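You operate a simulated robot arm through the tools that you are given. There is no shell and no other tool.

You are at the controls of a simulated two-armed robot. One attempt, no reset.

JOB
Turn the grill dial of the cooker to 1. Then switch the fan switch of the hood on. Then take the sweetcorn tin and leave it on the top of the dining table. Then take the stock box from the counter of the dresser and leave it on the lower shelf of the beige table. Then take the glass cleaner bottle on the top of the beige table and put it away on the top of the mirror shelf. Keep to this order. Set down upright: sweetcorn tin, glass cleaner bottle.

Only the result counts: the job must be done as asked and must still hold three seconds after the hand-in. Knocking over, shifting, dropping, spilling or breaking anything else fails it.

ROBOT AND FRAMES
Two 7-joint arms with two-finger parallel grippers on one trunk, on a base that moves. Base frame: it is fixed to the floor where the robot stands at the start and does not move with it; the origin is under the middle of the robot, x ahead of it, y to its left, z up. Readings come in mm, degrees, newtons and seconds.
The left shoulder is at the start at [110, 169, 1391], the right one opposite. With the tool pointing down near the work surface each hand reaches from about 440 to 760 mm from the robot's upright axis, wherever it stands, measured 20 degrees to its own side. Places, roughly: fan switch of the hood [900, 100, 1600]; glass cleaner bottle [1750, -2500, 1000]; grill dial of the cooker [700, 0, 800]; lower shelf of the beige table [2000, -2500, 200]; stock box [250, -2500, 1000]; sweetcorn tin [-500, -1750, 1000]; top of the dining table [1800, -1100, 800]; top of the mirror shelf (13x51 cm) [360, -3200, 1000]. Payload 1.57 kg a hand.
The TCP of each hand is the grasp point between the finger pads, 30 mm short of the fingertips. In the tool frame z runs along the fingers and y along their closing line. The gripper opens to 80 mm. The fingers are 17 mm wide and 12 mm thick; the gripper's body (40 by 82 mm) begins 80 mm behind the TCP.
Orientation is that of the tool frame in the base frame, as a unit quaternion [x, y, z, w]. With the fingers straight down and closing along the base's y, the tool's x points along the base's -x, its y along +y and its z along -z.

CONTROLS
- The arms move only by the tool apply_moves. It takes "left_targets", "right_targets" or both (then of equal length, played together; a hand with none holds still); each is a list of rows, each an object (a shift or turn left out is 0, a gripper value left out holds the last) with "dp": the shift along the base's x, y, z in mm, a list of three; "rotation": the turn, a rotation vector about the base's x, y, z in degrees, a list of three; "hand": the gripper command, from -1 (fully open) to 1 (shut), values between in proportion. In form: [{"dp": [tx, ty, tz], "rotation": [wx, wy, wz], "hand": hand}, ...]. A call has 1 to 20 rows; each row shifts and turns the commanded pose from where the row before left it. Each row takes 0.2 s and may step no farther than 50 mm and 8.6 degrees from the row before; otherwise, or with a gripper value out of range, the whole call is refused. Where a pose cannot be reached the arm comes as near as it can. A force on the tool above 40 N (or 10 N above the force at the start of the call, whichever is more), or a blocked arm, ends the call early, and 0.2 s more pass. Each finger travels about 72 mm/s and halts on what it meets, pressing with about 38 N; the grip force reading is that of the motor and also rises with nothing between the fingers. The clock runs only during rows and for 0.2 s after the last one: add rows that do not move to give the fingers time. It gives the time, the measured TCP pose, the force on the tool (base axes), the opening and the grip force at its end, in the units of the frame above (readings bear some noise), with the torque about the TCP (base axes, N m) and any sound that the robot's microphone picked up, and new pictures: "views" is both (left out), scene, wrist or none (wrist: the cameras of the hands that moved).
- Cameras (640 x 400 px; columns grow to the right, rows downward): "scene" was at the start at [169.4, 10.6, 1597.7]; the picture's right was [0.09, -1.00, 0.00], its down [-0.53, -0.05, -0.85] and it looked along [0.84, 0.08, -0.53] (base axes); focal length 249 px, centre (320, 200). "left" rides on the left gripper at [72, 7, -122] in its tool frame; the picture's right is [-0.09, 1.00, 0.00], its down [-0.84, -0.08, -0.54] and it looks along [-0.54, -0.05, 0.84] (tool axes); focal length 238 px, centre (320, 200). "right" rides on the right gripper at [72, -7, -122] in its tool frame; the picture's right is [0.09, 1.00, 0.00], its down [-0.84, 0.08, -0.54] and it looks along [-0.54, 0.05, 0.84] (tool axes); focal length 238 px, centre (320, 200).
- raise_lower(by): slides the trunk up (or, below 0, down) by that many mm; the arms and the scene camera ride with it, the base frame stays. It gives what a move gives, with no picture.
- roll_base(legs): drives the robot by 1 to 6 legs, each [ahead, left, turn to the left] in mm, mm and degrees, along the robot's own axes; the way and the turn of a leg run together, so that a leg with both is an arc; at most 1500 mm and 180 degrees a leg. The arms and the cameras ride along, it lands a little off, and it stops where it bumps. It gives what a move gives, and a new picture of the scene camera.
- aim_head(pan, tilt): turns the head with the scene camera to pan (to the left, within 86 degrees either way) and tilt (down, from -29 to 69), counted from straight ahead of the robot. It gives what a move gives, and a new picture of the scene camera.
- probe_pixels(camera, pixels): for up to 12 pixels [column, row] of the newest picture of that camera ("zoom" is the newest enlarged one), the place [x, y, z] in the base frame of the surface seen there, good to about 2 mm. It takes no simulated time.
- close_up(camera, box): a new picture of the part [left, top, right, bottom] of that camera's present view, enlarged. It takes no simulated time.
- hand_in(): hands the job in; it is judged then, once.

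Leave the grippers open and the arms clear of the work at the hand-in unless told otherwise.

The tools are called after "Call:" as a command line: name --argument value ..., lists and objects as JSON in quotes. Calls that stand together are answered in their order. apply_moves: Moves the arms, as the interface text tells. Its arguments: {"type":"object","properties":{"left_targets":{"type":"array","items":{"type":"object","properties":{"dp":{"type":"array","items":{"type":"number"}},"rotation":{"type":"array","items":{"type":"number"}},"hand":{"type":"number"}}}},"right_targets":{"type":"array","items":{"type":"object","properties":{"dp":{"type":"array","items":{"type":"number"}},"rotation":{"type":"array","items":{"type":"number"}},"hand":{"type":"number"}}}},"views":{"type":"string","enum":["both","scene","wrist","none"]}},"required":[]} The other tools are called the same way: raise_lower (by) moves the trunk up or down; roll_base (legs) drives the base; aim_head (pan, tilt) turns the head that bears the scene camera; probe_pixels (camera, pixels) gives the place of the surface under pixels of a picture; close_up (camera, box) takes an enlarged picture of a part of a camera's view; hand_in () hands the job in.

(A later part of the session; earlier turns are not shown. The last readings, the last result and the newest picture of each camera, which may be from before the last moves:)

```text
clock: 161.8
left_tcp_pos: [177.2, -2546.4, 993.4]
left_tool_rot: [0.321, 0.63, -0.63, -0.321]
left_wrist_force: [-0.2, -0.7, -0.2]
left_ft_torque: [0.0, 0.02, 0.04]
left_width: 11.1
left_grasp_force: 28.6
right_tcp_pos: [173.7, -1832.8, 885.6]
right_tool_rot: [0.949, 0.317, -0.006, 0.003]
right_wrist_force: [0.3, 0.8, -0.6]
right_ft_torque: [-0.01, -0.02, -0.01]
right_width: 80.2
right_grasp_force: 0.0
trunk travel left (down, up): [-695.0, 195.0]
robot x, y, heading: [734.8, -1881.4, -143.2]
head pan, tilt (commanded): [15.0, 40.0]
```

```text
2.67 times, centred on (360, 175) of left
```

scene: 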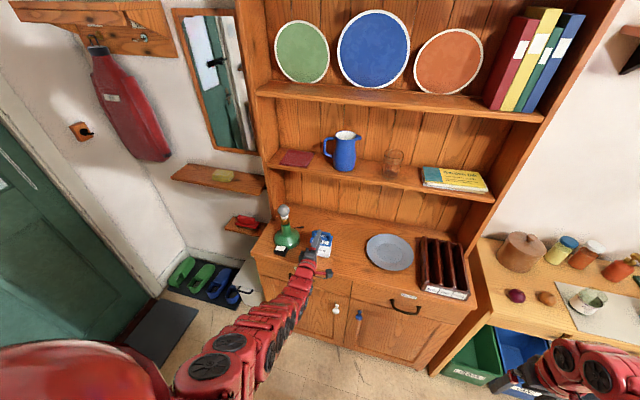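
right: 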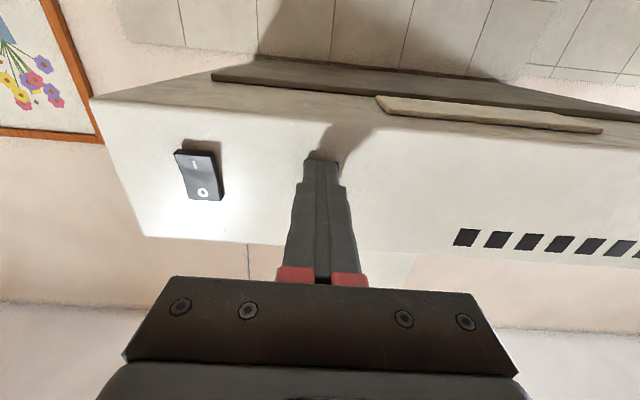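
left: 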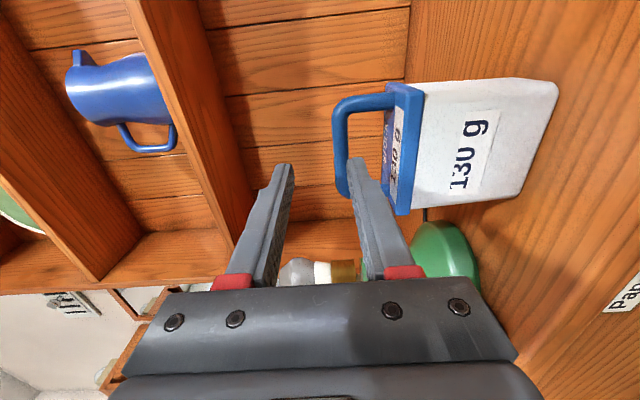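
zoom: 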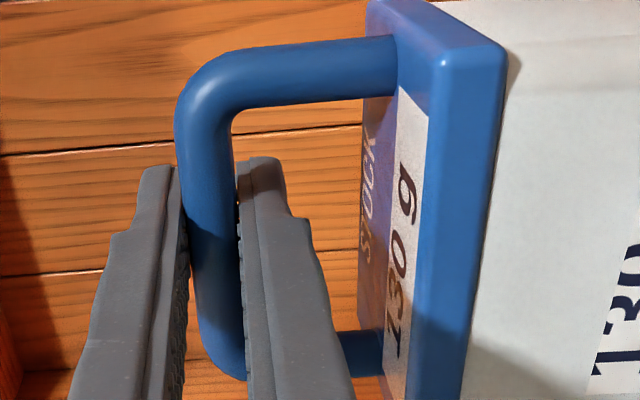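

Gripped (11.1 mm). I lift using the trunk, 80 mm.

Call:
raise_lower --by 80

Call:
aim_head --pan 15 --tilt 45

```text
clock: 163.0
left_tcp_pos: [176.3, -2546.5, 1072.8]
left_tool_rot: [0.321, 0.63, -0.63, -0.321]
left_wrist_force: [-0.7, -0.5, -1.2]
left_ft_torque: [-0.02, 0.03, -0.03]
left_width: 11.3
left_grasp_force: 29.2
right_tcp_pos: [172.8, -1832.8, 965.9]
right_tool_rot: [0.948, 0.317, -0.005, 0.003]
right_wrist_force: [0.7, -0.4, 0.2]
right_ft_torque: [-0.02, 0.0, 0.02]
right_width: 79.9
right_grasp_force: 0.0
trunk travel left (down, up): [-775.0, 115.0]
robot x, y, heading: [738.3, -1881.9, -143.1]
head pan, tilt (commanded): [15.0, 40.0]
```

```text
clock: 163.7
left_tcp_pos: [175.7, -2546.3, 1073.0]
left_tool_rot: [0.321, 0.631, -0.63, -0.321]
left_wrist_force: [-0.5, -0.5, -2.2]
left_ft_torque: [0.03, -0.02, -0.01]
left_width: 11.2
left_grasp_force: 28.7
right_tcp_pos: [173.0, -1833.0, 967.3]
right_tool_rot: [0.949, 0.316, -0.005, 0.003]
right_wrist_force: [-0.3, -0.5, 0.1]
right_ft_torque: [0.01, -0.01, -0.02]
right_width: 80.0
right_grasp_force: 0.1
trunk travel left (down, up): [-775.0, 115.0]
robot x, y, heading: [733.6, -1878.0, -143.1]
head pan, tilt (commanded): [15.0, 45.0]
```

scene: 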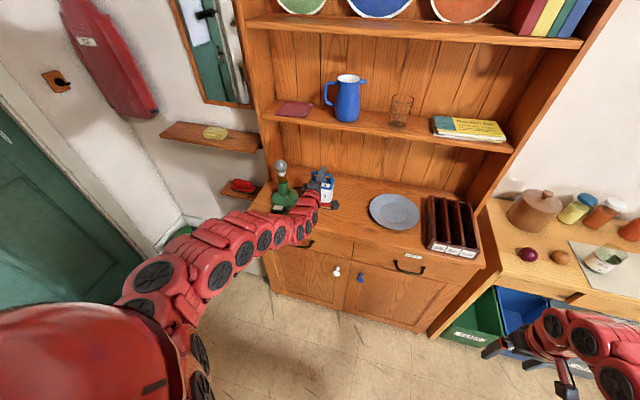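

The box is lifted (80 mm clear). I reverse 110 mm and slide 100 mm to the right to be clear of the dresser and bottle, then turn left toward the beige table.

Call:
roll_base --legs '[[-110, 0, 0], [0, -100, 0]]'

Call:
roll_base --legs '[[0, 0, 109]]'

Call:
aim_head --pan 0 --tilt 40

```text
clock: 165.6
left_tcp_pos: [207.2, -2400.1, 1073.2]
left_tool_rot: [0.322, 0.63, -0.63, -0.321]
left_wrist_force: [0.2, 0.4, -1.5]
left_ft_torque: [0.04, 0.0, -0.01]
left_width: 11.1
left_grasp_force: 28.9
right_tcp_pos: [204.3, -1687.9, 965.6]
right_tool_rot: [0.948, 0.317, -0.006, 0.003]
right_wrist_force: [0.5, 0.1, -0.7]
right_ft_torque: [0.07, 0.01, -0.03]
right_width: 80.2
right_grasp_force: 0.1
trunk travel left (down, up): [-775.0, 115.0]
robot x, y, heading: [767.3, -1736.2, -143.3]
head pan, tilt (commanded): [15.0, 45.0]
```

scene: 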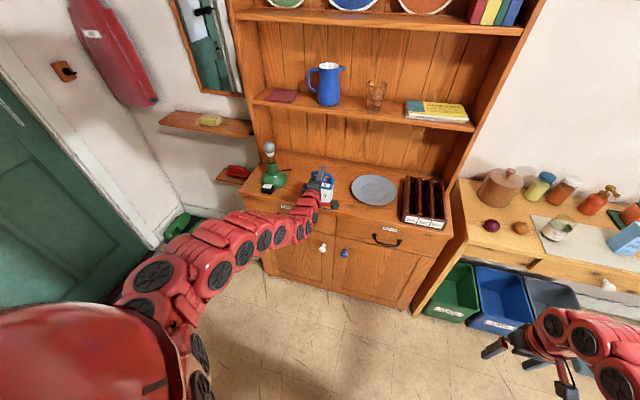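

```text
clock: 170.6
left_tcp_pos: [1582.3, -2042.0, 1072.0]
left_tool_rot: [-0.327, 0.627, -0.627, 0.328]
left_wrist_force: [0.1, 0.0, -2.3]
left_ft_torque: [-0.03, 0.0, 0.02]
left_width: 11.1
left_grasp_force: 29.1
right_tcp_pos: [909.3, -2282.1, 965.9]
right_tool_rot: [0.291, 0.957, -0.001, 0.006]
right_wrist_force: [-0.9, 0.1, 0.0]
right_ft_torque: [-0.01, -0.03, 0.03]
right_width: 80.0
right_grasp_force: 0.0
trunk travel left (down, up): [-775.0, 115.0]
robot x, y, heading: [764.6, -1734.2, -34.2]
head pan, tilt (commanded): [15.0, 45.0]
```

scene: 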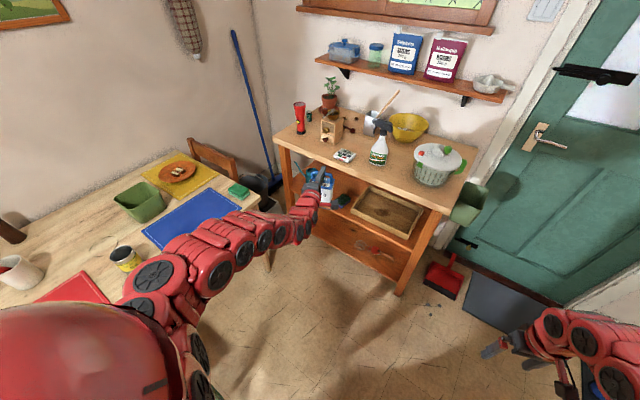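

```text
clock: 171.4
left_tcp_pos: [1581.5, -2041.3, 1071.7]
left_tool_rot: [-0.329, 0.627, -0.625, 0.328]
left_wrist_force: [-0.1, 0.3, -2.0]
left_ft_torque: [0.0, -0.02, -0.03]
left_width: 11.2
left_grasp_force: 28.3
right_tcp_pos: [909.6, -2280.8, 966.4]
right_tool_rot: [0.291, 0.957, -0.001, 0.005]
right_wrist_force: [-0.4, -0.4, -0.1]
right_ft_torque: [0.03, 0.0, 0.03]
right_width: 79.9
right_grasp_force: 0.1
trunk travel left (down, up): [-775.0, 115.0]
robot x, y, heading: [768.8, -1734.1, -34.0]
head pan, tilt (commanded): [0.0, 40.0]
```

scene: 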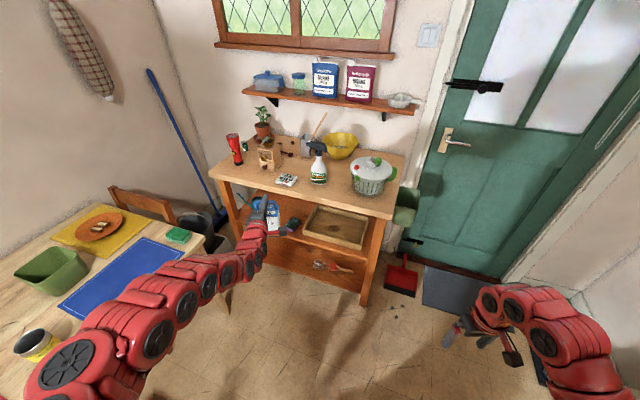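

I see some small crumbs near the dustpan (≈(393,310)). I check their location and zoom on the lower shelf region.

Call:
close_up --camera "scene" --box '[340, 240, 468, 320]'

Call:
probe_pixels --camera "zoom" --pixels '[[260, 315], [285, 345], [270, 370], [330, 350], [240, 220], [400, 270], [120, 310]]'

```text
5.00 times, centred on (404, 280) of scene
```

zoom: 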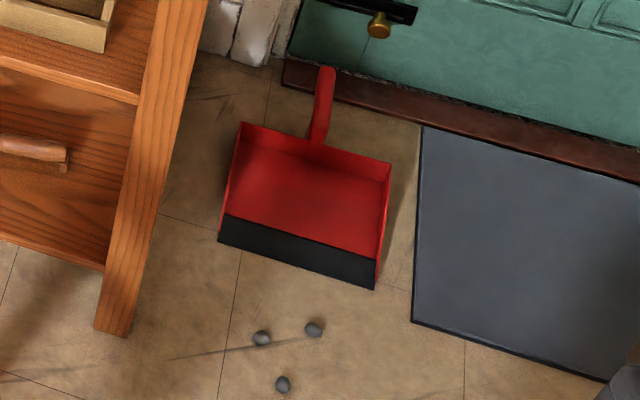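

```text
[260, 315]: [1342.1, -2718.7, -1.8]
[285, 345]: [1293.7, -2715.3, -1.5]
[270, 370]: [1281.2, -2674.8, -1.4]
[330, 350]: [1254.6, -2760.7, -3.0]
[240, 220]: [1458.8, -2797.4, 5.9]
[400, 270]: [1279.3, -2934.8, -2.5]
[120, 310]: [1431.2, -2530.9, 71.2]
```

The beads are at b≈2915+, outside my path. I drive 190 mm ahead (box stays ~70 mm short of the table), then lower the trunk.

Call:
roll_base --legs '[[190, 0, 0]]'

Call:
raise_lower --by -600

Call:
aim_head --pan 5 --tilt 25

```text
clock: 172.9
left_tcp_pos: [1735.4, -2151.5, 1074.1]
left_tool_rot: [-0.326, 0.627, -0.627, 0.327]
left_wrist_force: [0.6, 0.7, -1.5]
left_ft_torque: [0.02, 0.05, -0.02]
left_width: 11.4
left_grasp_force: 28.6
right_tcp_pos: [1063.0, -2386.2, 966.1]
right_tool_rot: [0.293, 0.956, -0.001, 0.007]
right_wrist_force: [0.0, 0.1, 0.2]
right_ft_torque: [0.01, 0.0, 0.0]
right_width: 80.0
right_grasp_force: 0.1
trunk travel left (down, up): [-775.0, 115.0]
robot x, y, heading: [922.7, -1840.8, -33.9]
head pan, tilt (commanded): [0.0, 40.0]
```

scene: 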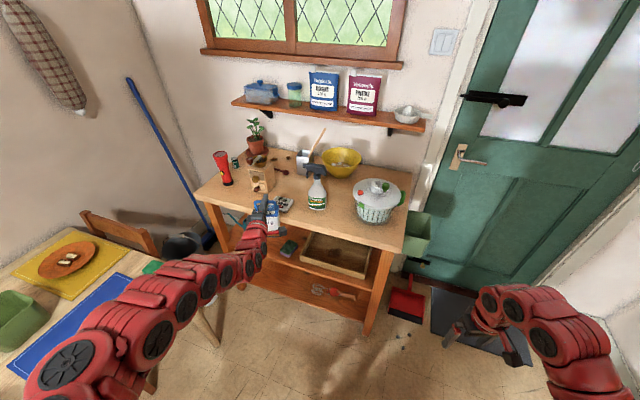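

```text
refused: -600 is not a number from -400 to 400
```

```text
clock: 173.7
left_tcp_pos: [1736.4, -2150.4, 1073.2]
left_tool_rot: [-0.327, 0.628, -0.626, 0.327]
left_wrist_force: [-0.5, -0.2, -2.2]
left_ft_torque: [0.02, 0.02, 0.03]
left_width: 11.3
left_grasp_force: 29.2
right_tcp_pos: [1062.7, -2387.4, 965.4]
right_tool_rot: [0.293, 0.956, 0.0, 0.005]
right_wrist_force: [-0.5, 0.6, -0.3]
right_ft_torque: [-0.01, 0.03, 0.02]
right_width: 80.0
right_grasp_force: 0.1
trunk travel left (down, up): [-775.0, 115.0]
robot x, y, heading: [925.2, -1837.0, -34.1]
head pan, tilt (commanded): [5.0, 25.0]
```

scene: 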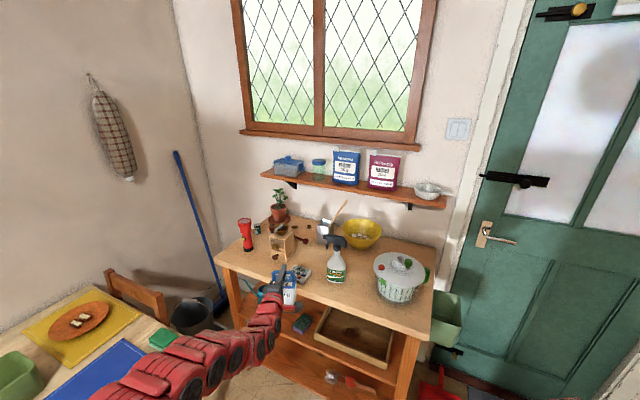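

The step limit is 400 mm. I lower by 400, then 200 more, watching.

Call:
raise_lower --by -400

Call:
aim_head --pan 10 --tilt 35

```text
clock: 177.5
left_tcp_pos: [1736.3, -2150.1, 673.4]
left_tool_rot: [-0.328, 0.627, -0.627, 0.326]
left_wrist_force: [-0.1, -0.3, -2.4]
left_ft_torque: [0.01, -0.03, -0.01]
left_width: 10.9
left_grasp_force: 29.1
right_tcp_pos: [1063.7, -2387.1, 566.0]
right_tool_rot: [0.294, 0.956, -0.001, 0.007]
right_wrist_force: [-0.3, -0.6, 0.0]
right_ft_torque: [0.03, 0.02, 0.01]
right_width: 80.0
right_grasp_force: 0.2
trunk travel left (down, up): [-375.0, 515.0]
robot x, y, heading: [923.2, -1839.6, -34.0]
head pan, tilt (commanded): [5.0, 25.0]
```

```text
clock: 178.2
left_tcp_pos: [1736.3, -2151.0, 675.1]
left_tool_rot: [-0.327, 0.627, -0.627, 0.328]
left_wrist_force: [0.4, -0.1, -1.4]
left_ft_torque: [-0.01, -0.02, 0.01]
left_width: 11.4
left_grasp_force: 28.8
right_tcp_pos: [1063.4, -2387.0, 565.8]
right_tool_rot: [0.292, 0.956, -0.001, 0.005]
right_wrist_force: [0.5, 0.4, 0.5]
right_ft_torque: [0.0, -0.01, 0.01]
right_width: 80.0
right_grasp_force: 0.1
trunk travel left (down, up): [-375.0, 515.0]
robot x, y, heading: [923.2, -1839.4, -34.2]
head pan, tilt (commanded): [10.0, 35.0]
```

scene: 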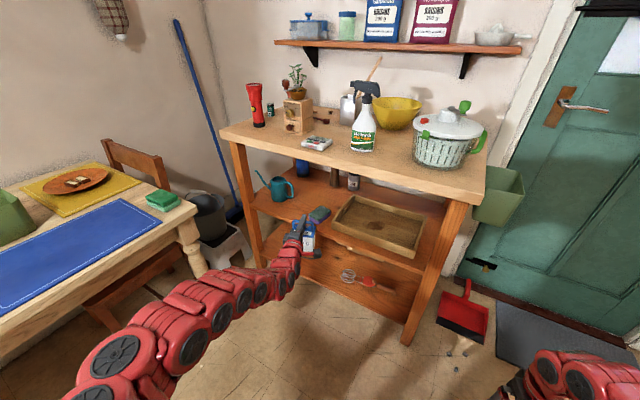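

The left arm looks close to the dining table in the picture; I probe distances before lowering more.

Call:
probe_pixels --camera "scene" --pixels '[[110, 355], [85, 375], [165, 325], [150, 310], [220, 285], [270, 275], [190, 215], [130, 285], [300, 250], [308, 240], [320, 300], [240, 255]]'

```text
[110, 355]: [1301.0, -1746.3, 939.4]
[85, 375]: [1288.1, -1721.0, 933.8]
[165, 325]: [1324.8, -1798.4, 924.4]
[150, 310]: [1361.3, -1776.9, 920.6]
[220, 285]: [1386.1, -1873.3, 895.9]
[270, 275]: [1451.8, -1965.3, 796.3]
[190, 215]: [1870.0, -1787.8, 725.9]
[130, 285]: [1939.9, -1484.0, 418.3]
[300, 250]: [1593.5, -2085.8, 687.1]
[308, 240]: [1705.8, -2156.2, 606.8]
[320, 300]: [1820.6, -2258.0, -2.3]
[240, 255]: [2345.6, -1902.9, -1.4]
```

The arm is >400 mm from the table. I lower another 300 mm.

Call:
raise_lower --by -300

Call:
aim_head --pan 8 --tilt 30

```text
clock: 181.2
left_tcp_pos: [1736.9, -2149.7, 373.9]
left_tool_rot: [-0.327, 0.627, -0.627, 0.327]
left_wrist_force: [-0.2, 0.4, -2.2]
left_ft_torque: [-0.06, 0.01, -0.01]
left_width: 11.3
left_grasp_force: 28.5
right_tcp_pos: [1062.3, -2388.1, 265.1]
right_tool_rot: [0.294, 0.956, -0.002, 0.006]
right_wrist_force: [-0.5, 0.0, 0.3]
right_ft_torque: [0.01, 0.0, -0.01]
right_width: 80.1
right_grasp_force: 0.0
trunk travel left (down, up): [-75.0, 815.0]
robot x, y, heading: [924.0, -1837.3, -33.9]
head pan, tilt (commanded): [10.0, 35.0]
```

```text
clock: 181.9
left_tcp_pos: [1736.7, -2149.8, 372.0]
left_tool_rot: [-0.327, 0.627, -0.627, 0.327]
left_wrist_force: [0.6, 0.2, -1.4]
left_ft_torque: [-0.01, 0.01, 0.0]
left_width: 11.1
left_grasp_force: 28.4
right_tcp_pos: [1063.5, -2386.7, 266.2]
right_tool_rot: [0.294, 0.956, -0.001, 0.005]
right_wrist_force: [0.1, 0.3, 0.3]
right_ft_torque: [0.01, 0.0, -0.01]
right_width: 80.0
right_grasp_force: 0.0
trunk travel left (down, up): [-75.0, 815.0]
robot x, y, heading: [922.6, -1839.9, -34.0]
head pan, tilt (commanded): [8.0, 30.0]
```

scene: 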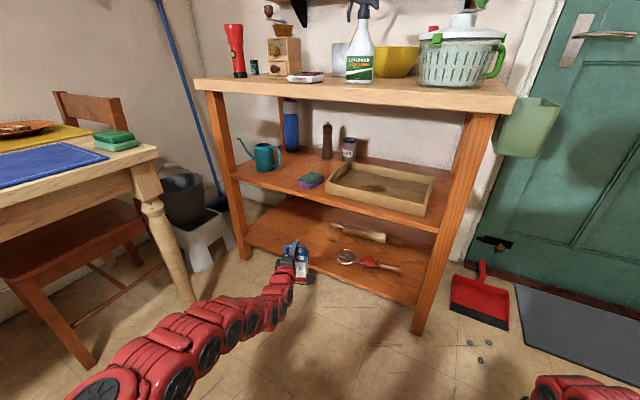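

Now the lower shelf is clearly visible: whisk and a rolling pin on its right half; the left half is free. I zoom and probe.

Call:
close_up --camera "scene" --box '[225, 175, 433, 305]'

Call:
probe_pixels --camera "zoom" --pixels '[[180, 130], [150, 150], [250, 130], [350, 245], [320, 175], [250, 170], [60, 205], [300, 215], [320, 245], [235, 210], [120, 190], [200, 80]]'

```text
3.08 times, centred on (329, 240) of scene
```

zoom: 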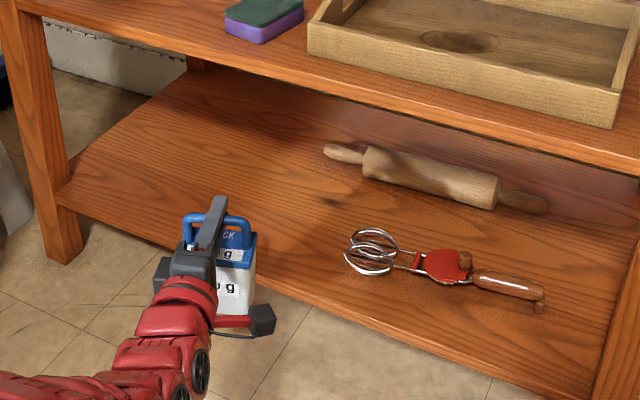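

```text
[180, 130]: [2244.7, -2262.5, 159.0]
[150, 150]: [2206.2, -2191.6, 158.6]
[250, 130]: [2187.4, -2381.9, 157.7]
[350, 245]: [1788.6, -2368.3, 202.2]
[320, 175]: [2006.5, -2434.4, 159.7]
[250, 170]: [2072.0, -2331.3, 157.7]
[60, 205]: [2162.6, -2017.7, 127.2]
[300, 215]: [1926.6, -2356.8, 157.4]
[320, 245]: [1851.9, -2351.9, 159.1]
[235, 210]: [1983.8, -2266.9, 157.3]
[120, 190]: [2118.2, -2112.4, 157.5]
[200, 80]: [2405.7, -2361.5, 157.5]
```

Free area: a≈100–500 and b up to 3130. To give the right hand more room from the table leg when I drive in, I move it back and outward first.

Call:
apply_moves --right_targets '[{"dp": [-42.2, -8.9, 0]}, {"dp": [-42.2, -8.9, 0]}, {"dp": [-42.2, -8.9, 0]}]' --views "none"

```text
clock: 182.7
left_tcp_pos: [1736.4, -2150.0, 373.0]
left_tool_rot: [-0.327, 0.627, -0.627, 0.328]
left_wrist_force: [-0.1, 0.4, -1.3]
left_ft_torque: [0.01, -0.01, 0.0]
left_width: 11.0
left_grasp_force: 28.8
right_tcp_pos: [936.6, -2411.9, 267.4]
right_tool_rot: [0.292, 0.956, -0.001, 0.005]
right_wrist_force: [-0.6, -0.3, -0.1]
right_ft_torque: [0.01, 0.04, 0.03]
right_width: 80.0
right_grasp_force: 0.1
trunk travel left (down, up): [-75.0, 815.0]
robot x, y, heading: [924.1, -1838.3, -34.1]
head pan, tilt (commanded): [8.0, 30.0]
```

Now drive in: first 150 mm ahead and 14 mm left, box bottom ≈79 mm above the shelf.

Call:
roll_base --legs '[[150, 14, 0]]'

Call:
close_up --camera "scene" --box '[225, 175, 433, 305]'

```text
clock: 184.1
left_tcp_pos: [1867.8, -2224.2, 372.9]
left_tool_rot: [0.327, -0.627, 0.627, -0.327]
left_wrist_force: [-0.2, 0.1, -1.6]
left_ft_torque: [0.01, -0.01, -0.03]
left_width: 11.4
left_grasp_force: 29.1
right_tcp_pos: [1067.4, -2484.4, 266.9]
right_tool_rot: [0.293, 0.956, 0.0, 0.006]
right_wrist_force: [0.8, -1.0, 0.2]
right_ft_torque: [0.01, 0.0, 0.02]
right_width: 80.3
right_grasp_force: 0.1
trunk travel left (down, up): [-75.0, 815.0]
robot x, y, heading: [1053.7, -1909.2, -33.9]
head pan, tilt (commanded): [8.0, 30.0]
```

scene: 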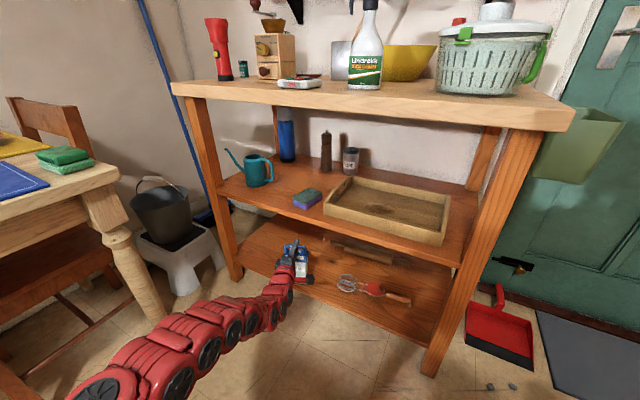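

```text
3.08 times, centred on (329, 240) of scene
```

zoom: 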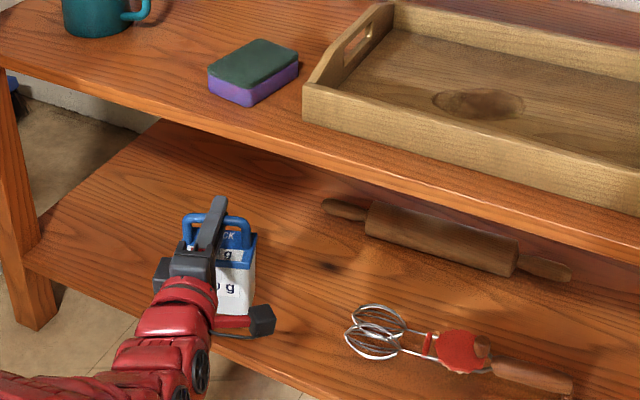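

The box is at the shelf's front edge. I drive 95 mm further in.

Call:
roll_base --legs '[[95, 5, 0]]'

Call:
close_up --camera "scene" --box '[225, 195, 433, 325]'

Call:
close_up --camera "left" --box '[0, 0, 640, 400]'

```text
clock: 185.2
left_tcp_pos: [1948.8, -2272.2, 372.1]
left_tool_rot: [-0.327, 0.628, -0.626, 0.326]
left_wrist_force: [-0.3, 0.2, -1.6]
left_ft_torque: [0.01, -0.01, -0.04]
left_width: 11.3
left_grasp_force: 28.7
right_tcp_pos: [1148.9, -2534.2, 267.8]
right_tool_rot: [0.293, 0.956, -0.001, 0.006]
right_wrist_force: [0.3, 0.5, -0.6]
right_ft_torque: [0.0, 0.0, 0.03]
right_width: 79.8
right_grasp_force: 0.0
trunk travel left (down, up): [-75.0, 815.0]
robot x, y, heading: [1139.4, -1961.0, -34.0]
head pan, tilt (commanded): [8.0, 30.0]
```

scene: 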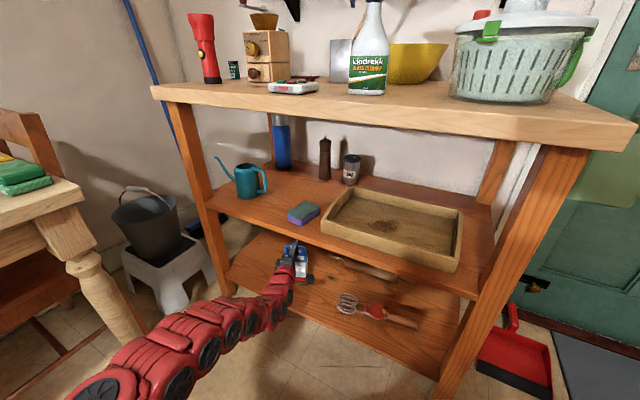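

```text
3.08 times, centred on (329, 260) of scene
```

zoom: 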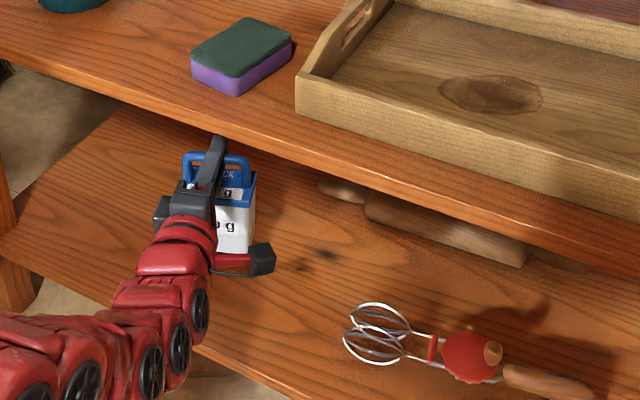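

```text
1.00 times, centred on (320, 200) of left (not enlarged: the box is as wide or as high as the picture)
```

zoom: 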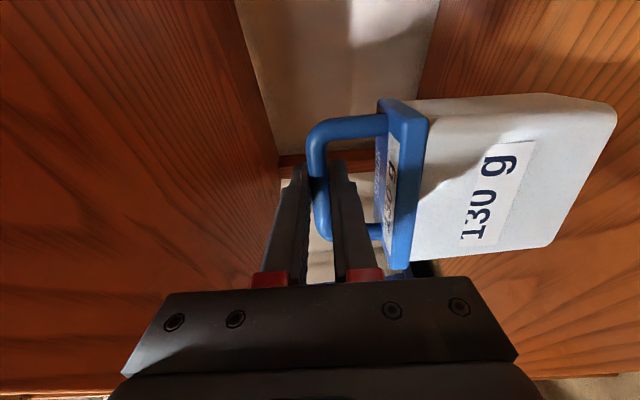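

The box hangs over the free part of the lower shelf (a≈241, b≈2984). I lower the trunk 65 mm.

Call:
raise_lower --by -65

Call:
close_up --camera "scene" --box '[225, 155, 433, 285]'

```text
clock: 186.2
left_tcp_pos: [1949.1, -2272.2, 306.9]
left_tool_rot: [-0.327, 0.628, -0.626, 0.326]
left_wrist_force: [-1.1, -0.1, -1.7]
left_ft_torque: [0.03, 0.03, 0.03]
left_width: 11.1
left_grasp_force: 28.8
right_tcp_pos: [1149.0, -2533.7, 202.5]
right_tool_rot: [0.293, 0.956, -0.001, 0.007]
right_wrist_force: [-0.3, 0.3, -0.8]
right_ft_torque: [0.01, -0.01, 0.01]
right_width: 80.3
right_grasp_force: 0.2
trunk travel left (down, up): [-10.0, 880.0]
robot x, y, heading: [1135.1, -1965.3, -34.2]
head pan, tilt (commanded): [8.0, 30.0]
```

```text
3.08 times, centred on (329, 220) of scene
```

zoom: 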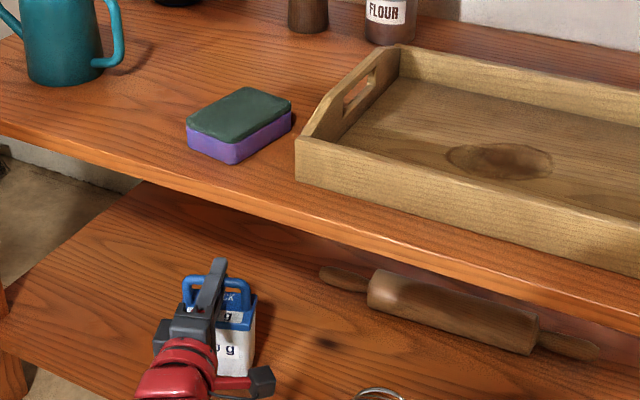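

Now slow steps with the arm until contact.

Call:
apply_moves --left_targets '[{"dp": [0, 0, -4]}, {"dp": [0, 0, -3]}, {"dp": [0, 0, -2]}]' --views "none"

Call:
apply_moves --left_targets '[{"dp": [0, 0, -1.5]}, {"dp": [0, 0, -1.5]}, {}]' --views "none"

```text
clock: 187.0
left_tcp_pos: [1949.9, -2273.5, 299.8]
left_tool_rot: [0.326, -0.627, 0.627, -0.328]
left_wrist_force: [-0.1, -0.7, -1.6]
left_ft_torque: [-0.02, -0.03, 0.0]
left_width: 11.2
left_grasp_force: 28.4
right_tcp_pos: [1148.9, -2534.2, 201.1]
right_tool_rot: [0.293, 0.956, 0.001, 0.006]
right_wrist_force: [0.2, 0.1, -0.3]
right_ft_torque: [0.01, -0.01, -0.02]
right_width: 79.7
right_grasp_force: 0.1
trunk travel left (down, up): [-10.0, 880.0]
robot x, y, heading: [1135.4, -1957.6, -34.3]
head pan, tilt (commanded): [8.0, 30.0]
```

```text
clock: 187.8
left_tcp_pos: [1947.7, -2272.2, 294.1]
left_tool_rot: [-0.327, 0.628, -0.626, 0.326]
left_wrist_force: [-0.9, 0.0, -1.0]
left_ft_torque: [0.0, -0.02, -0.01]
left_width: 11.0
left_grasp_force: 28.9
right_tcp_pos: [1149.5, -2534.3, 201.2]
right_tool_rot: [0.294, 0.956, -0.001, 0.006]
right_wrist_force: [0.1, 0.0, -0.4]
right_ft_torque: [0.02, 0.02, -0.01]
right_width: 80.0
right_grasp_force: 0.0
trunk travel left (down, up): [-10.0, 880.0]
robot x, y, heading: [1135.1, -1962.6, -34.4]
head pan, tilt (commanded): [8.0, 30.0]
```

Call:
apply_moves --left_targets '[{"dp": [0, 0, -1]}, {"dp": [0, 0, -1]}, {}]' --views "none"

```text
clock: 188.6
left_tcp_pos: [1949.1, -2271.9, 293.5]
left_tool_rot: [-0.326, 0.628, -0.626, 0.328]
left_wrist_force: [0.3, -0.3, -2.0]
left_ft_torque: [-0.05, 0.0, -0.04]
left_width: 11.2
left_grasp_force: 28.9
right_tcp_pos: [1150.0, -2534.5, 201.9]
right_tool_rot: [0.293, 0.956, -0.001, 0.007]
right_wrist_force: [-0.1, -0.5, 0.6]
right_ft_torque: [0.02, -0.01, -0.02]
right_width: 80.1
right_grasp_force: 0.1
trunk travel left (down, up): [-10.0, 880.0]
robot x, y, heading: [1140.8, -1964.5, -34.3]
head pan, tilt (commanded): [8.0, 30.0]
```

Still hanging (-2 N). A few more millimetres.

Call:
apply_moves --left_targets '[{"dp": [0, 0, -1]}, {"dp": [0, 0, -1]}, {}]' --views "none"

```text
clock: 189.4
left_tcp_pos: [1949.2, -2272.0, 292.5]
left_tool_rot: [0.326, -0.626, 0.628, -0.328]
left_wrist_force: [0.4, -0.9, 5.0]
left_ft_torque: [-0.02, -0.04, -0.04]
left_width: 11.5
left_grasp_force: 28.9
right_tcp_pos: [1148.7, -2534.0, 202.7]
right_tool_rot: [0.293, 0.956, -0.001, 0.006]
right_wrist_force: [0.3, 0.3, 0.1]
right_ft_torque: [0.01, -0.02, 0.01]
right_width: 79.9
right_grasp_force: 0.0
trunk travel left (down, up): [-10.0, 880.0]
robot x, y, heading: [1138.0, -1962.0, -34.1]
head pan, tilt (commanded): [8.0, 30.0]
```

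Contact (+5 N). I open the fingers to 32 mm and look before backing out.

Call:
apply_moves --left_targets '[{"hand": 0.2}, {"hand": 0.2}]' --views "wrist"

Call:
close_up --camera "scene" --box '[225, 155, 433, 285]'

```text
clock: 190.0
left_tcp_pos: [1948.3, -2272.7, 289.7]
left_tool_rot: [-0.326, 0.628, -0.627, 0.326]
left_wrist_force: [0.2, 0.1, 0.2]
left_ft_torque: [0.0, 0.0, -0.02]
left_width: 32.2
left_grasp_force: 0.1
right_tcp_pos: [1148.7, -2534.9, 202.8]
right_tool_rot: [0.293, 0.956, 0.0, 0.006]
right_wrist_force: [0.7, 0.6, -0.1]
right_ft_torque: [0.03, 0.0, 0.0]
right_width: 80.0
right_grasp_force: 0.1
trunk travel left (down, up): [-10.0, 880.0]
robot x, y, heading: [1135.0, -1957.4, -34.3]
head pan, tilt (commanded): [8.0, 30.0]
```

left: 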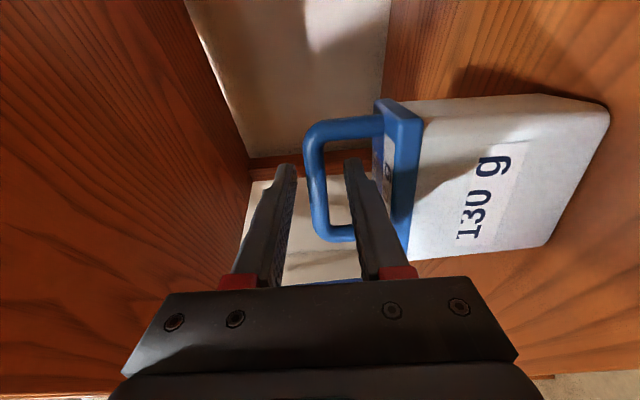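

```text
3.08 times, centred on (329, 220) of scene
```

zoom: 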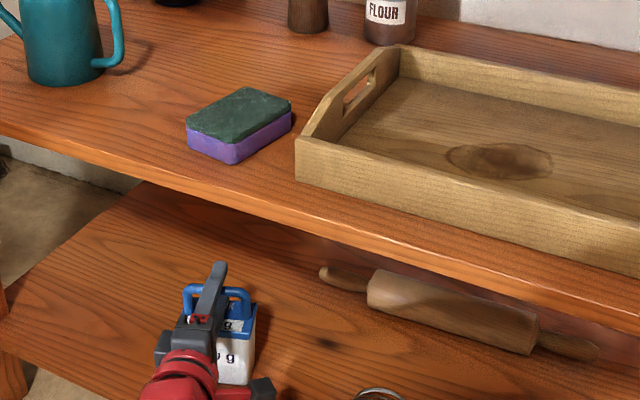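

The box stands on the lower shelf, fingers free. I back the hand straight out 120 mm.

Call:
apply_moves --left_targets '[{"dp": [0, 0, 2.5]}, {"dp": [-12.3, 8.6, 0]}, {"dp": [-12.3, 8.6, 0]}, {"dp": [-16.4, 11.5, 0]}, {"dp": [-16.4, 11.5, 0]}, {"dp": [-20.5, 14.4, 0]}, {"dp": [-20.5, 14.4, 0]}]' --views "both"

Call:
close_up --camera "scene" --box '[225, 155, 433, 285]'

```text
clock: 191.6
left_tcp_pos: [1890.1, -2223.9, 258.1]
left_tool_rot: [0.326, -0.627, 0.628, -0.326]
left_wrist_force: [0.4, 0.7, 0.1]
left_ft_torque: [0.0, 0.0, 0.01]
left_width: 32.1
left_grasp_force: 0.0
left hand out of reach, approached as far as the arm can: row 5, 6, 7
right_tcp_pos: [1148.4, -2534.0, 202.0]
right_tool_rot: [0.293, 0.956, -0.001, 0.006]
right_wrist_force: [0.2, 0.0, -0.2]
right_ft_torque: [-0.02, -0.01, -0.02]
right_width: 80.2
right_grasp_force: 0.0
trunk travel left (down, up): [-10.0, 880.0]
robot x, y, heading: [1137.0, -1960.9, -34.3]
head pan, tilt (commanded): [8.0, 30.0]
```

scene: 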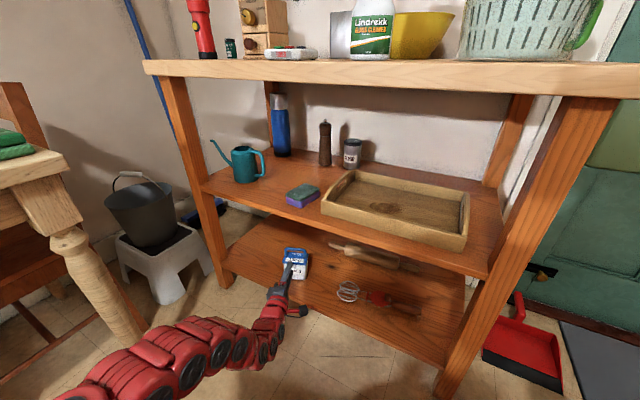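
left: 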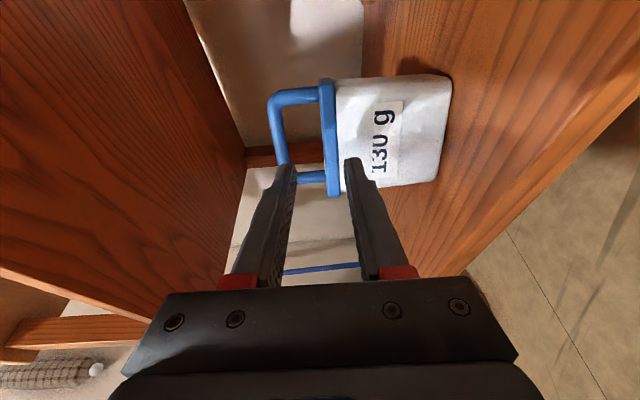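

```text
3.08 times, centred on (329, 220) of scene
```

zoom: 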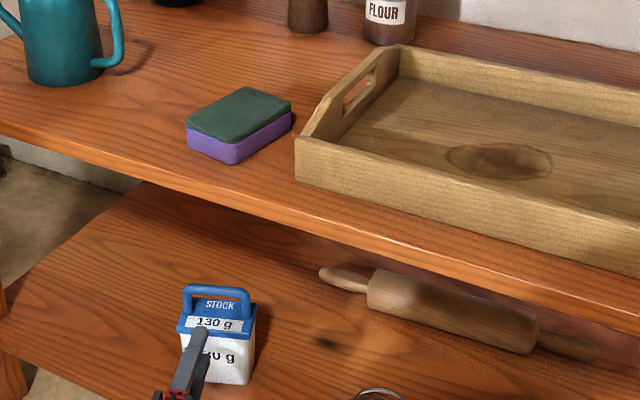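

The hand has left the handle (~15 mm in front of the box). The stock box stands upright. I drive straight back 350 mm.

Call:
roll_base --legs '[[-350, 0, 0]]'

Call:
raise_lower --by 400

Call:
raise_lower --by 300

Call:
aim_head --pan 0 --tilt 35

```text
clock: 193.9
left_tcp_pos: [1598.1, -2021.4, 257.7]
left_tool_rot: [-0.328, 0.626, -0.626, 0.329]
left_wrist_force: [-0.1, 0.1, -0.3]
left_ft_torque: [0.01, 0.01, -0.03]
left_width: 32.0
left_grasp_force: 0.1
right_tcp_pos: [858.1, -2335.1, 201.2]
right_tool_rot: [0.29, 0.957, -0.001, 0.006]
right_wrist_force: [0.1, -0.1, 0.3]
right_ft_torque: [-0.01, -0.03, 0.01]
right_width: 80.1
right_grasp_force: 0.0
trunk travel left (down, up): [-10.0, 880.0]
robot x, y, heading: [841.0, -1759.8, -34.0]
head pan, tilt (commanded): [8.0, 30.0]
```

scene: 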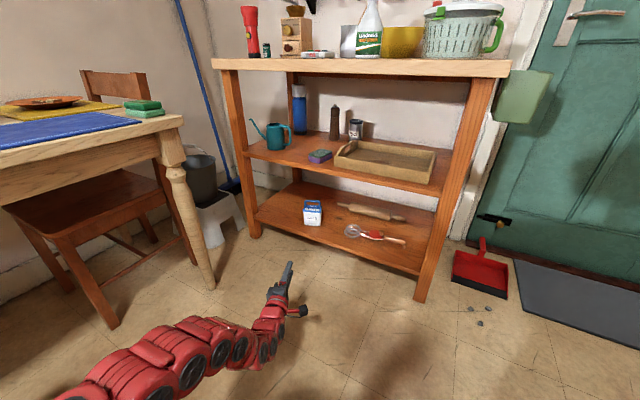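

```text
clock: 197.8
left_tcp_pos: [1596.7, -2020.9, 658.3]
left_tool_rot: [0.329, -0.626, 0.626, -0.328]
left_wrist_force: [-0.5, -0.3, 0.2]
left_ft_torque: [-0.04, 0.02, 0.01]
left_width: 32.0
left_grasp_force: 0.1
right_tcp_pos: [858.3, -2336.4, 600.7]
right_tool_rot: [0.29, 0.957, 0.0, 0.006]
right_wrist_force: [-0.2, 0.0, -0.1]
right_ft_torque: [0.0, 0.02, 0.01]
right_width: 79.7
right_grasp_force: 0.1
trunk travel left (down, up): [-410.0, 480.0]
robot x, y, heading: [846.0, -1763.9, -33.7]
head pan, tilt (commanded): [8.0, 30.0]
```

```text
clock: 200.8
left_tcp_pos: [1597.6, -2021.6, 958.5]
left_tool_rot: [-0.327, 0.627, -0.626, 0.328]
left_wrist_force: [-0.6, -0.1, 0.4]
left_ft_torque: [0.02, -0.01, -0.02]
left_width: 32.1
left_grasp_force: 0.1
right_tcp_pos: [859.9, -2335.5, 902.7]
right_tool_rot: [0.291, 0.957, -0.001, 0.006]
right_wrist_force: [0.5, 0.3, 0.4]
right_ft_torque: [-0.05, -0.02, 0.02]
right_width: 80.2
right_grasp_force: 0.1
trunk travel left (down, up): [-710.0, 180.0]
robot x, y, heading: [843.5, -1765.3, -33.9]
head pan, tilt (commanded): [8.0, 30.0]
```

```text
clock: 201.4
left_tcp_pos: [1598.0, -2020.8, 958.2]
left_tool_rot: [0.328, -0.626, 0.627, -0.328]
left_wrist_force: [0.0, 0.5, 0.1]
left_ft_torque: [0.0, 0.01, -0.02]
left_width: 31.8
left_grasp_force: 0.0
right_tcp_pos: [857.7, -2336.5, 902.9]
right_tool_rot: [0.292, 0.956, -0.001, 0.006]
right_wrist_force: [1.5, -0.6, 0.1]
right_ft_torque: [0.01, -0.04, 0.01]
right_width: 80.1
right_grasp_force: 0.0
trunk travel left (down, up): [-710.0, 180.0]
robot x, y, heading: [846.4, -1764.6, -33.8]
head pan, tilt (commanded): [0.0, 35.0]
```

scene: 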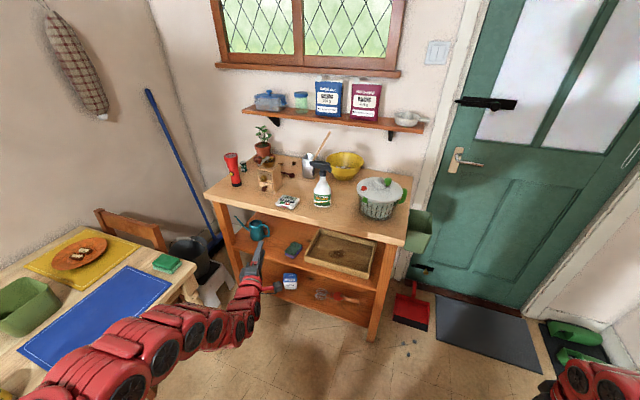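

The stock box is on the lower shelf. Now the bottle: I zoom on it and probe its shape.

Call:
close_up --camera "scene" --box '[290, 155, 354, 215]'

Call:
probe_pixels --camera "zoom" --pixels '[[275, 330], [355, 335], [315, 338], [290, 250], [345, 255], [305, 195], [338, 198], [318, 190], [290, 110], [360, 150], [318, 280], [318, 310]]'

```text
6.67 times, centred on (322, 185) of scene
```

zoom: 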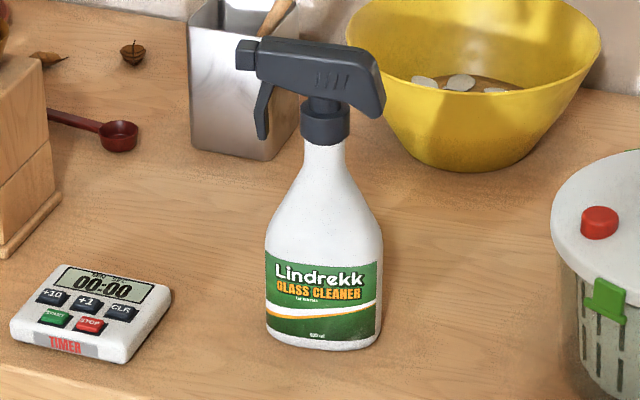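

```text
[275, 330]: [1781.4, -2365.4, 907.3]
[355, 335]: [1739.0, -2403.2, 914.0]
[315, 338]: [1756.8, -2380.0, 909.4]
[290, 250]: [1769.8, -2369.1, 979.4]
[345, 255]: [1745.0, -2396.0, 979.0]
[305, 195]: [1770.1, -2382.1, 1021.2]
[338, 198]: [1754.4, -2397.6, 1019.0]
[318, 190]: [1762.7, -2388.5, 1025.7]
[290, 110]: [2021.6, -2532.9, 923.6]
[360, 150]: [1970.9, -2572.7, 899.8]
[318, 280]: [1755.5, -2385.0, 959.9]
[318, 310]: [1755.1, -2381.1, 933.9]
```

The bottle's body is about 68 mm wide (along a) and flat toward me, centre about a=22, b=2980; body straight from 897 to ~975. I'll grasp the body from the front with the left hand pitched 30° down. First I roll the left hand back 90° here in free space.

Call:
apply_moves --left_targets '[{"dp": [0, 0, 4], "rotation": [6.69, -4.7, 0], "hand": -1}, {"dp": [0, 0, 4], "rotation": [6.69, -4.7, 0]}, {"dp": [0, 0, 4], "rotation": [6.69, -4.7, 0]}, {"dp": [0, 0, 4], "rotation": [6.69, -4.7, 0]}, {"dp": [0, 0, 4], "rotation": [6.69, -4.7, 0]}, {"dp": [0, 0, 4], "rotation": [6.69, -4.7, 0]}, {"dp": [0, 0, 4], "rotation": [6.69, -4.7, 0]}, {"dp": [0, 0, 4], "rotation": [6.69, -4.7, 0]}, {"dp": [0, 0, 4], "rotation": [6.69, -4.7, 0]}, {"dp": [0, 0, 4], "rotation": [6.69, -4.7, 0]}, {"dp": [0, 0, 4], "rotation": [6.69, -4.7, 0]}]' --views "none"

```text
clock: 203.8
left_tcp_pos: [1616.0, -2030.4, 987.4]
left_tool_rot: [0.213, 0.671, -0.213, 0.677]
left_wrist_force: [0.5, 1.0, -0.1]
left_ft_torque: [0.02, -0.02, -0.01]
left_width: 80.1
left_grasp_force: 0.0
left hand out of reach, approached as far as the arm can: row 2, 4, 6, 8, 10
right_tcp_pos: [857.3, -2336.6, 902.1]
right_tool_rot: [0.291, 0.957, -0.001, 0.007]
right_wrist_force: [-0.1, 0.4, -0.8]
right_ft_torque: [-0.01, 0.01, 0.0]
right_width: 80.1
right_grasp_force: 0.1
trunk travel left (down, up): [-710.0, 180.0]
robot x, y, heading: [844.3, -1761.9, -33.9]
head pan, tilt (commanded): [0.0, 35.0]
```

Rolled back; fingers close horizontally now. Next I yaw the tool 19° right to point straight at the table and pitch it 30° down.

Call:
apply_moves --left_targets '[{"dp": [-3.2, -4.7, 4], "rotation": [0, 0, -6.3]}, {"dp": [-3.2, -4.7, 4], "rotation": [0, 0, -6.3]}, {"dp": [-3.2, -4.7, 4], "rotation": [0, 0, -6.3]}, {"dp": [-3.2, -4.7, 4], "rotation": [6.07, 4.41, 0]}, {"dp": [-3.2, -4.7, 4], "rotation": [6.07, 4.41, 0]}, {"dp": [-3.2, -4.7, 4], "rotation": [6.07, 4.41, 0]}, {"dp": [-3.2, -4.7, 4], "rotation": [6.07, 4.41, 0]}]' --views "both"

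```text
clock: 205.4
left_tcp_pos: [1620.5, -2074.5, 1010.0]
left_tool_rot: [0.392, 0.77, -0.229, 0.448]
left_wrist_force: [-0.7, 0.9, 0.1]
left_ft_torque: [0.01, -0.05, 0.01]
left_width: 80.2
left_grasp_force: 0.1
left hand out of reach, approached as far as the arm can: row 4, 5, 6, 7
right_tcp_pos: [857.6, -2335.5, 902.3]
right_tool_rot: [0.29, 0.957, -0.001, 0.006]
right_wrist_force: [-1.1, 0.3, 0.4]
right_ft_torque: [-0.01, -0.03, 0.0]
right_width: 79.7
right_grasp_force: 0.0
trunk travel left (down, up): [-710.0, 180.0]
robot x, y, heading: [841.8, -1765.4, -33.9]
head pan, tilt (commanded): [0.0, 35.0]
```

scene: 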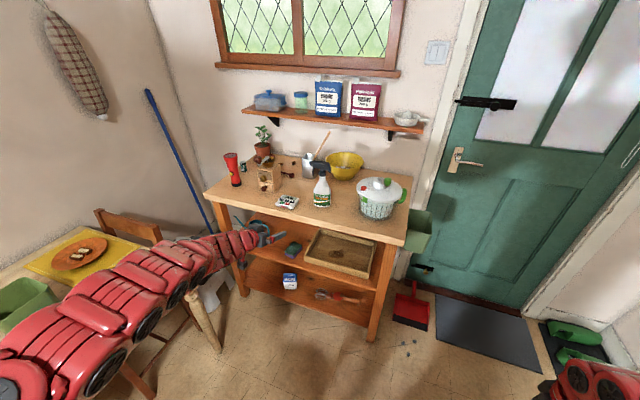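
left: 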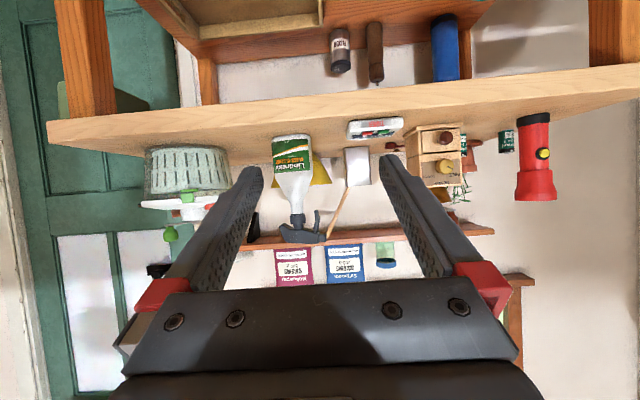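

The tool is oriented well (pointing straight at the table, 30° down). I drive 206 ahead and 149 right to bring the fingers ~55 mm in front of the bottle.

Call:
roll_base --legs '[[206, -149, 0]]'

Call:
close_up --camera "left" --box '[160, 60, 480, 260]'

```text
clock: 207.3
left_tcp_pos: [1708.8, -2310.3, 1011.5]
left_tool_rot: [0.393, 0.769, -0.231, 0.449]
left_wrist_force: [0.1, -0.6, -0.2]
left_ft_torque: [0.02, -0.03, 0.02]
left_width: 80.1
left_grasp_force: 0.1
right_tcp_pos: [945.4, -2571.1, 902.2]
right_tool_rot: [0.292, 0.956, -0.001, 0.006]
right_wrist_force: [0.3, -0.5, 0.0]
right_ft_torque: [0.0, 0.0, 0.0]
right_width: 79.9
right_grasp_force: 0.1
trunk travel left (down, up): [-710.0, 180.0]
robot x, y, heading: [931.1, -1996.9, -33.9]
head pan, tilt (commanded): [0.0, 35.0]
```

scene: 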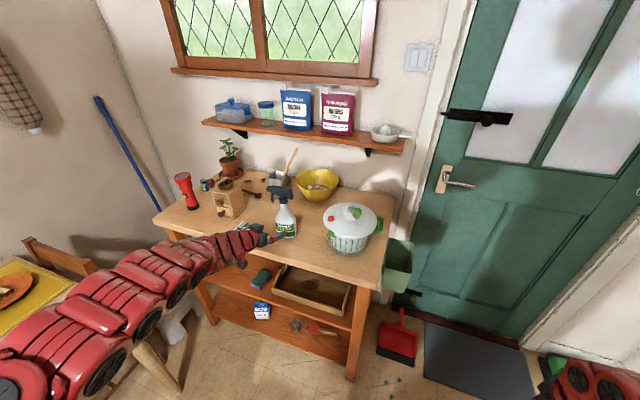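

```text
2.00 times, centred on (320, 160) of left
```

zoom: 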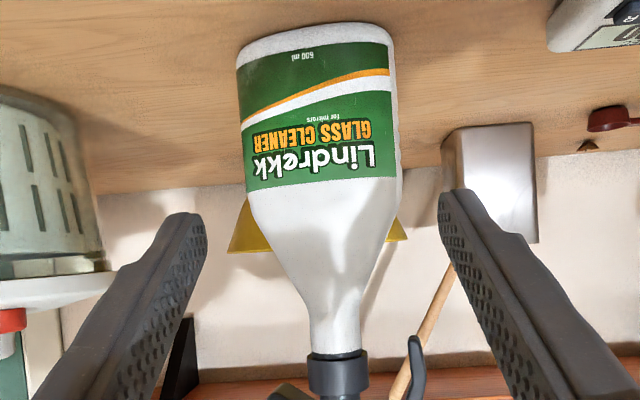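

The bottle lies centred between the fingers (body columns 238–398, axis 318). I probe its outline from here.

Call:
probe_pixels --camera "zoom" --pixels '[[244, 110], [392, 110], [318, 110], [318, 60], [318, 190], [262, 220], [375, 220], [325, 330], [245, 170], [398, 170], [318, 28], [575, 40]]'

```text
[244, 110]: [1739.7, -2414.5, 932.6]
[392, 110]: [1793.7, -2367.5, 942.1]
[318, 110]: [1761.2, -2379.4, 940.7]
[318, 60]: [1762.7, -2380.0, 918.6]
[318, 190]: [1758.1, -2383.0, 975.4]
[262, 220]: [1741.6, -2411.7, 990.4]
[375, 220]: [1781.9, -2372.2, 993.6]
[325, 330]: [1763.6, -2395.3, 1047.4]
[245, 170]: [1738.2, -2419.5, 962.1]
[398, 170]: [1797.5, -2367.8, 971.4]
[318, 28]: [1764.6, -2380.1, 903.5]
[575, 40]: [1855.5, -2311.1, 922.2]
```

The body proves ~78 mm wide – too wide to straddle safely. The neck (≈26 mm) is better. I zoom in on neck and trigger to measure them.

Call:
close_up --camera "left" --box '[264, 180, 392, 260]'

Call:
probe_pixels --camera "zoom" --pixels '[[355, 180], [360, 220], [365, 250], [365, 275], [365, 300], [310, 215], [410, 215], [318, 250], [402, 250], [560, 260], [570, 300], [220, 330]]'

```text
5.00 times, centred on (328, 220) of left
```

zoom: 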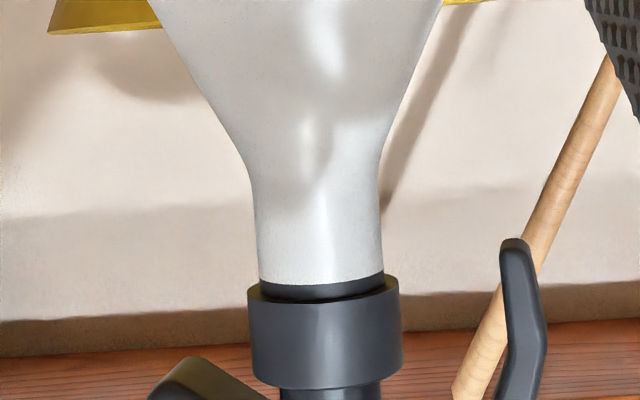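

```text
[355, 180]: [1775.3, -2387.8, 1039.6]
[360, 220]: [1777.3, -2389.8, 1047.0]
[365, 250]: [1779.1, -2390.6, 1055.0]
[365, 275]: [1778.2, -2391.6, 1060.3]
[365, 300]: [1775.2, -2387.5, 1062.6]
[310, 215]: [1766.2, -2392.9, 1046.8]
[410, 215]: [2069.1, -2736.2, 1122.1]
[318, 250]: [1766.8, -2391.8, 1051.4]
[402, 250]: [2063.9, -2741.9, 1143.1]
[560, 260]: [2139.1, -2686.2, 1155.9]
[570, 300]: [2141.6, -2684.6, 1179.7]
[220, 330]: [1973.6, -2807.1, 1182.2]
```

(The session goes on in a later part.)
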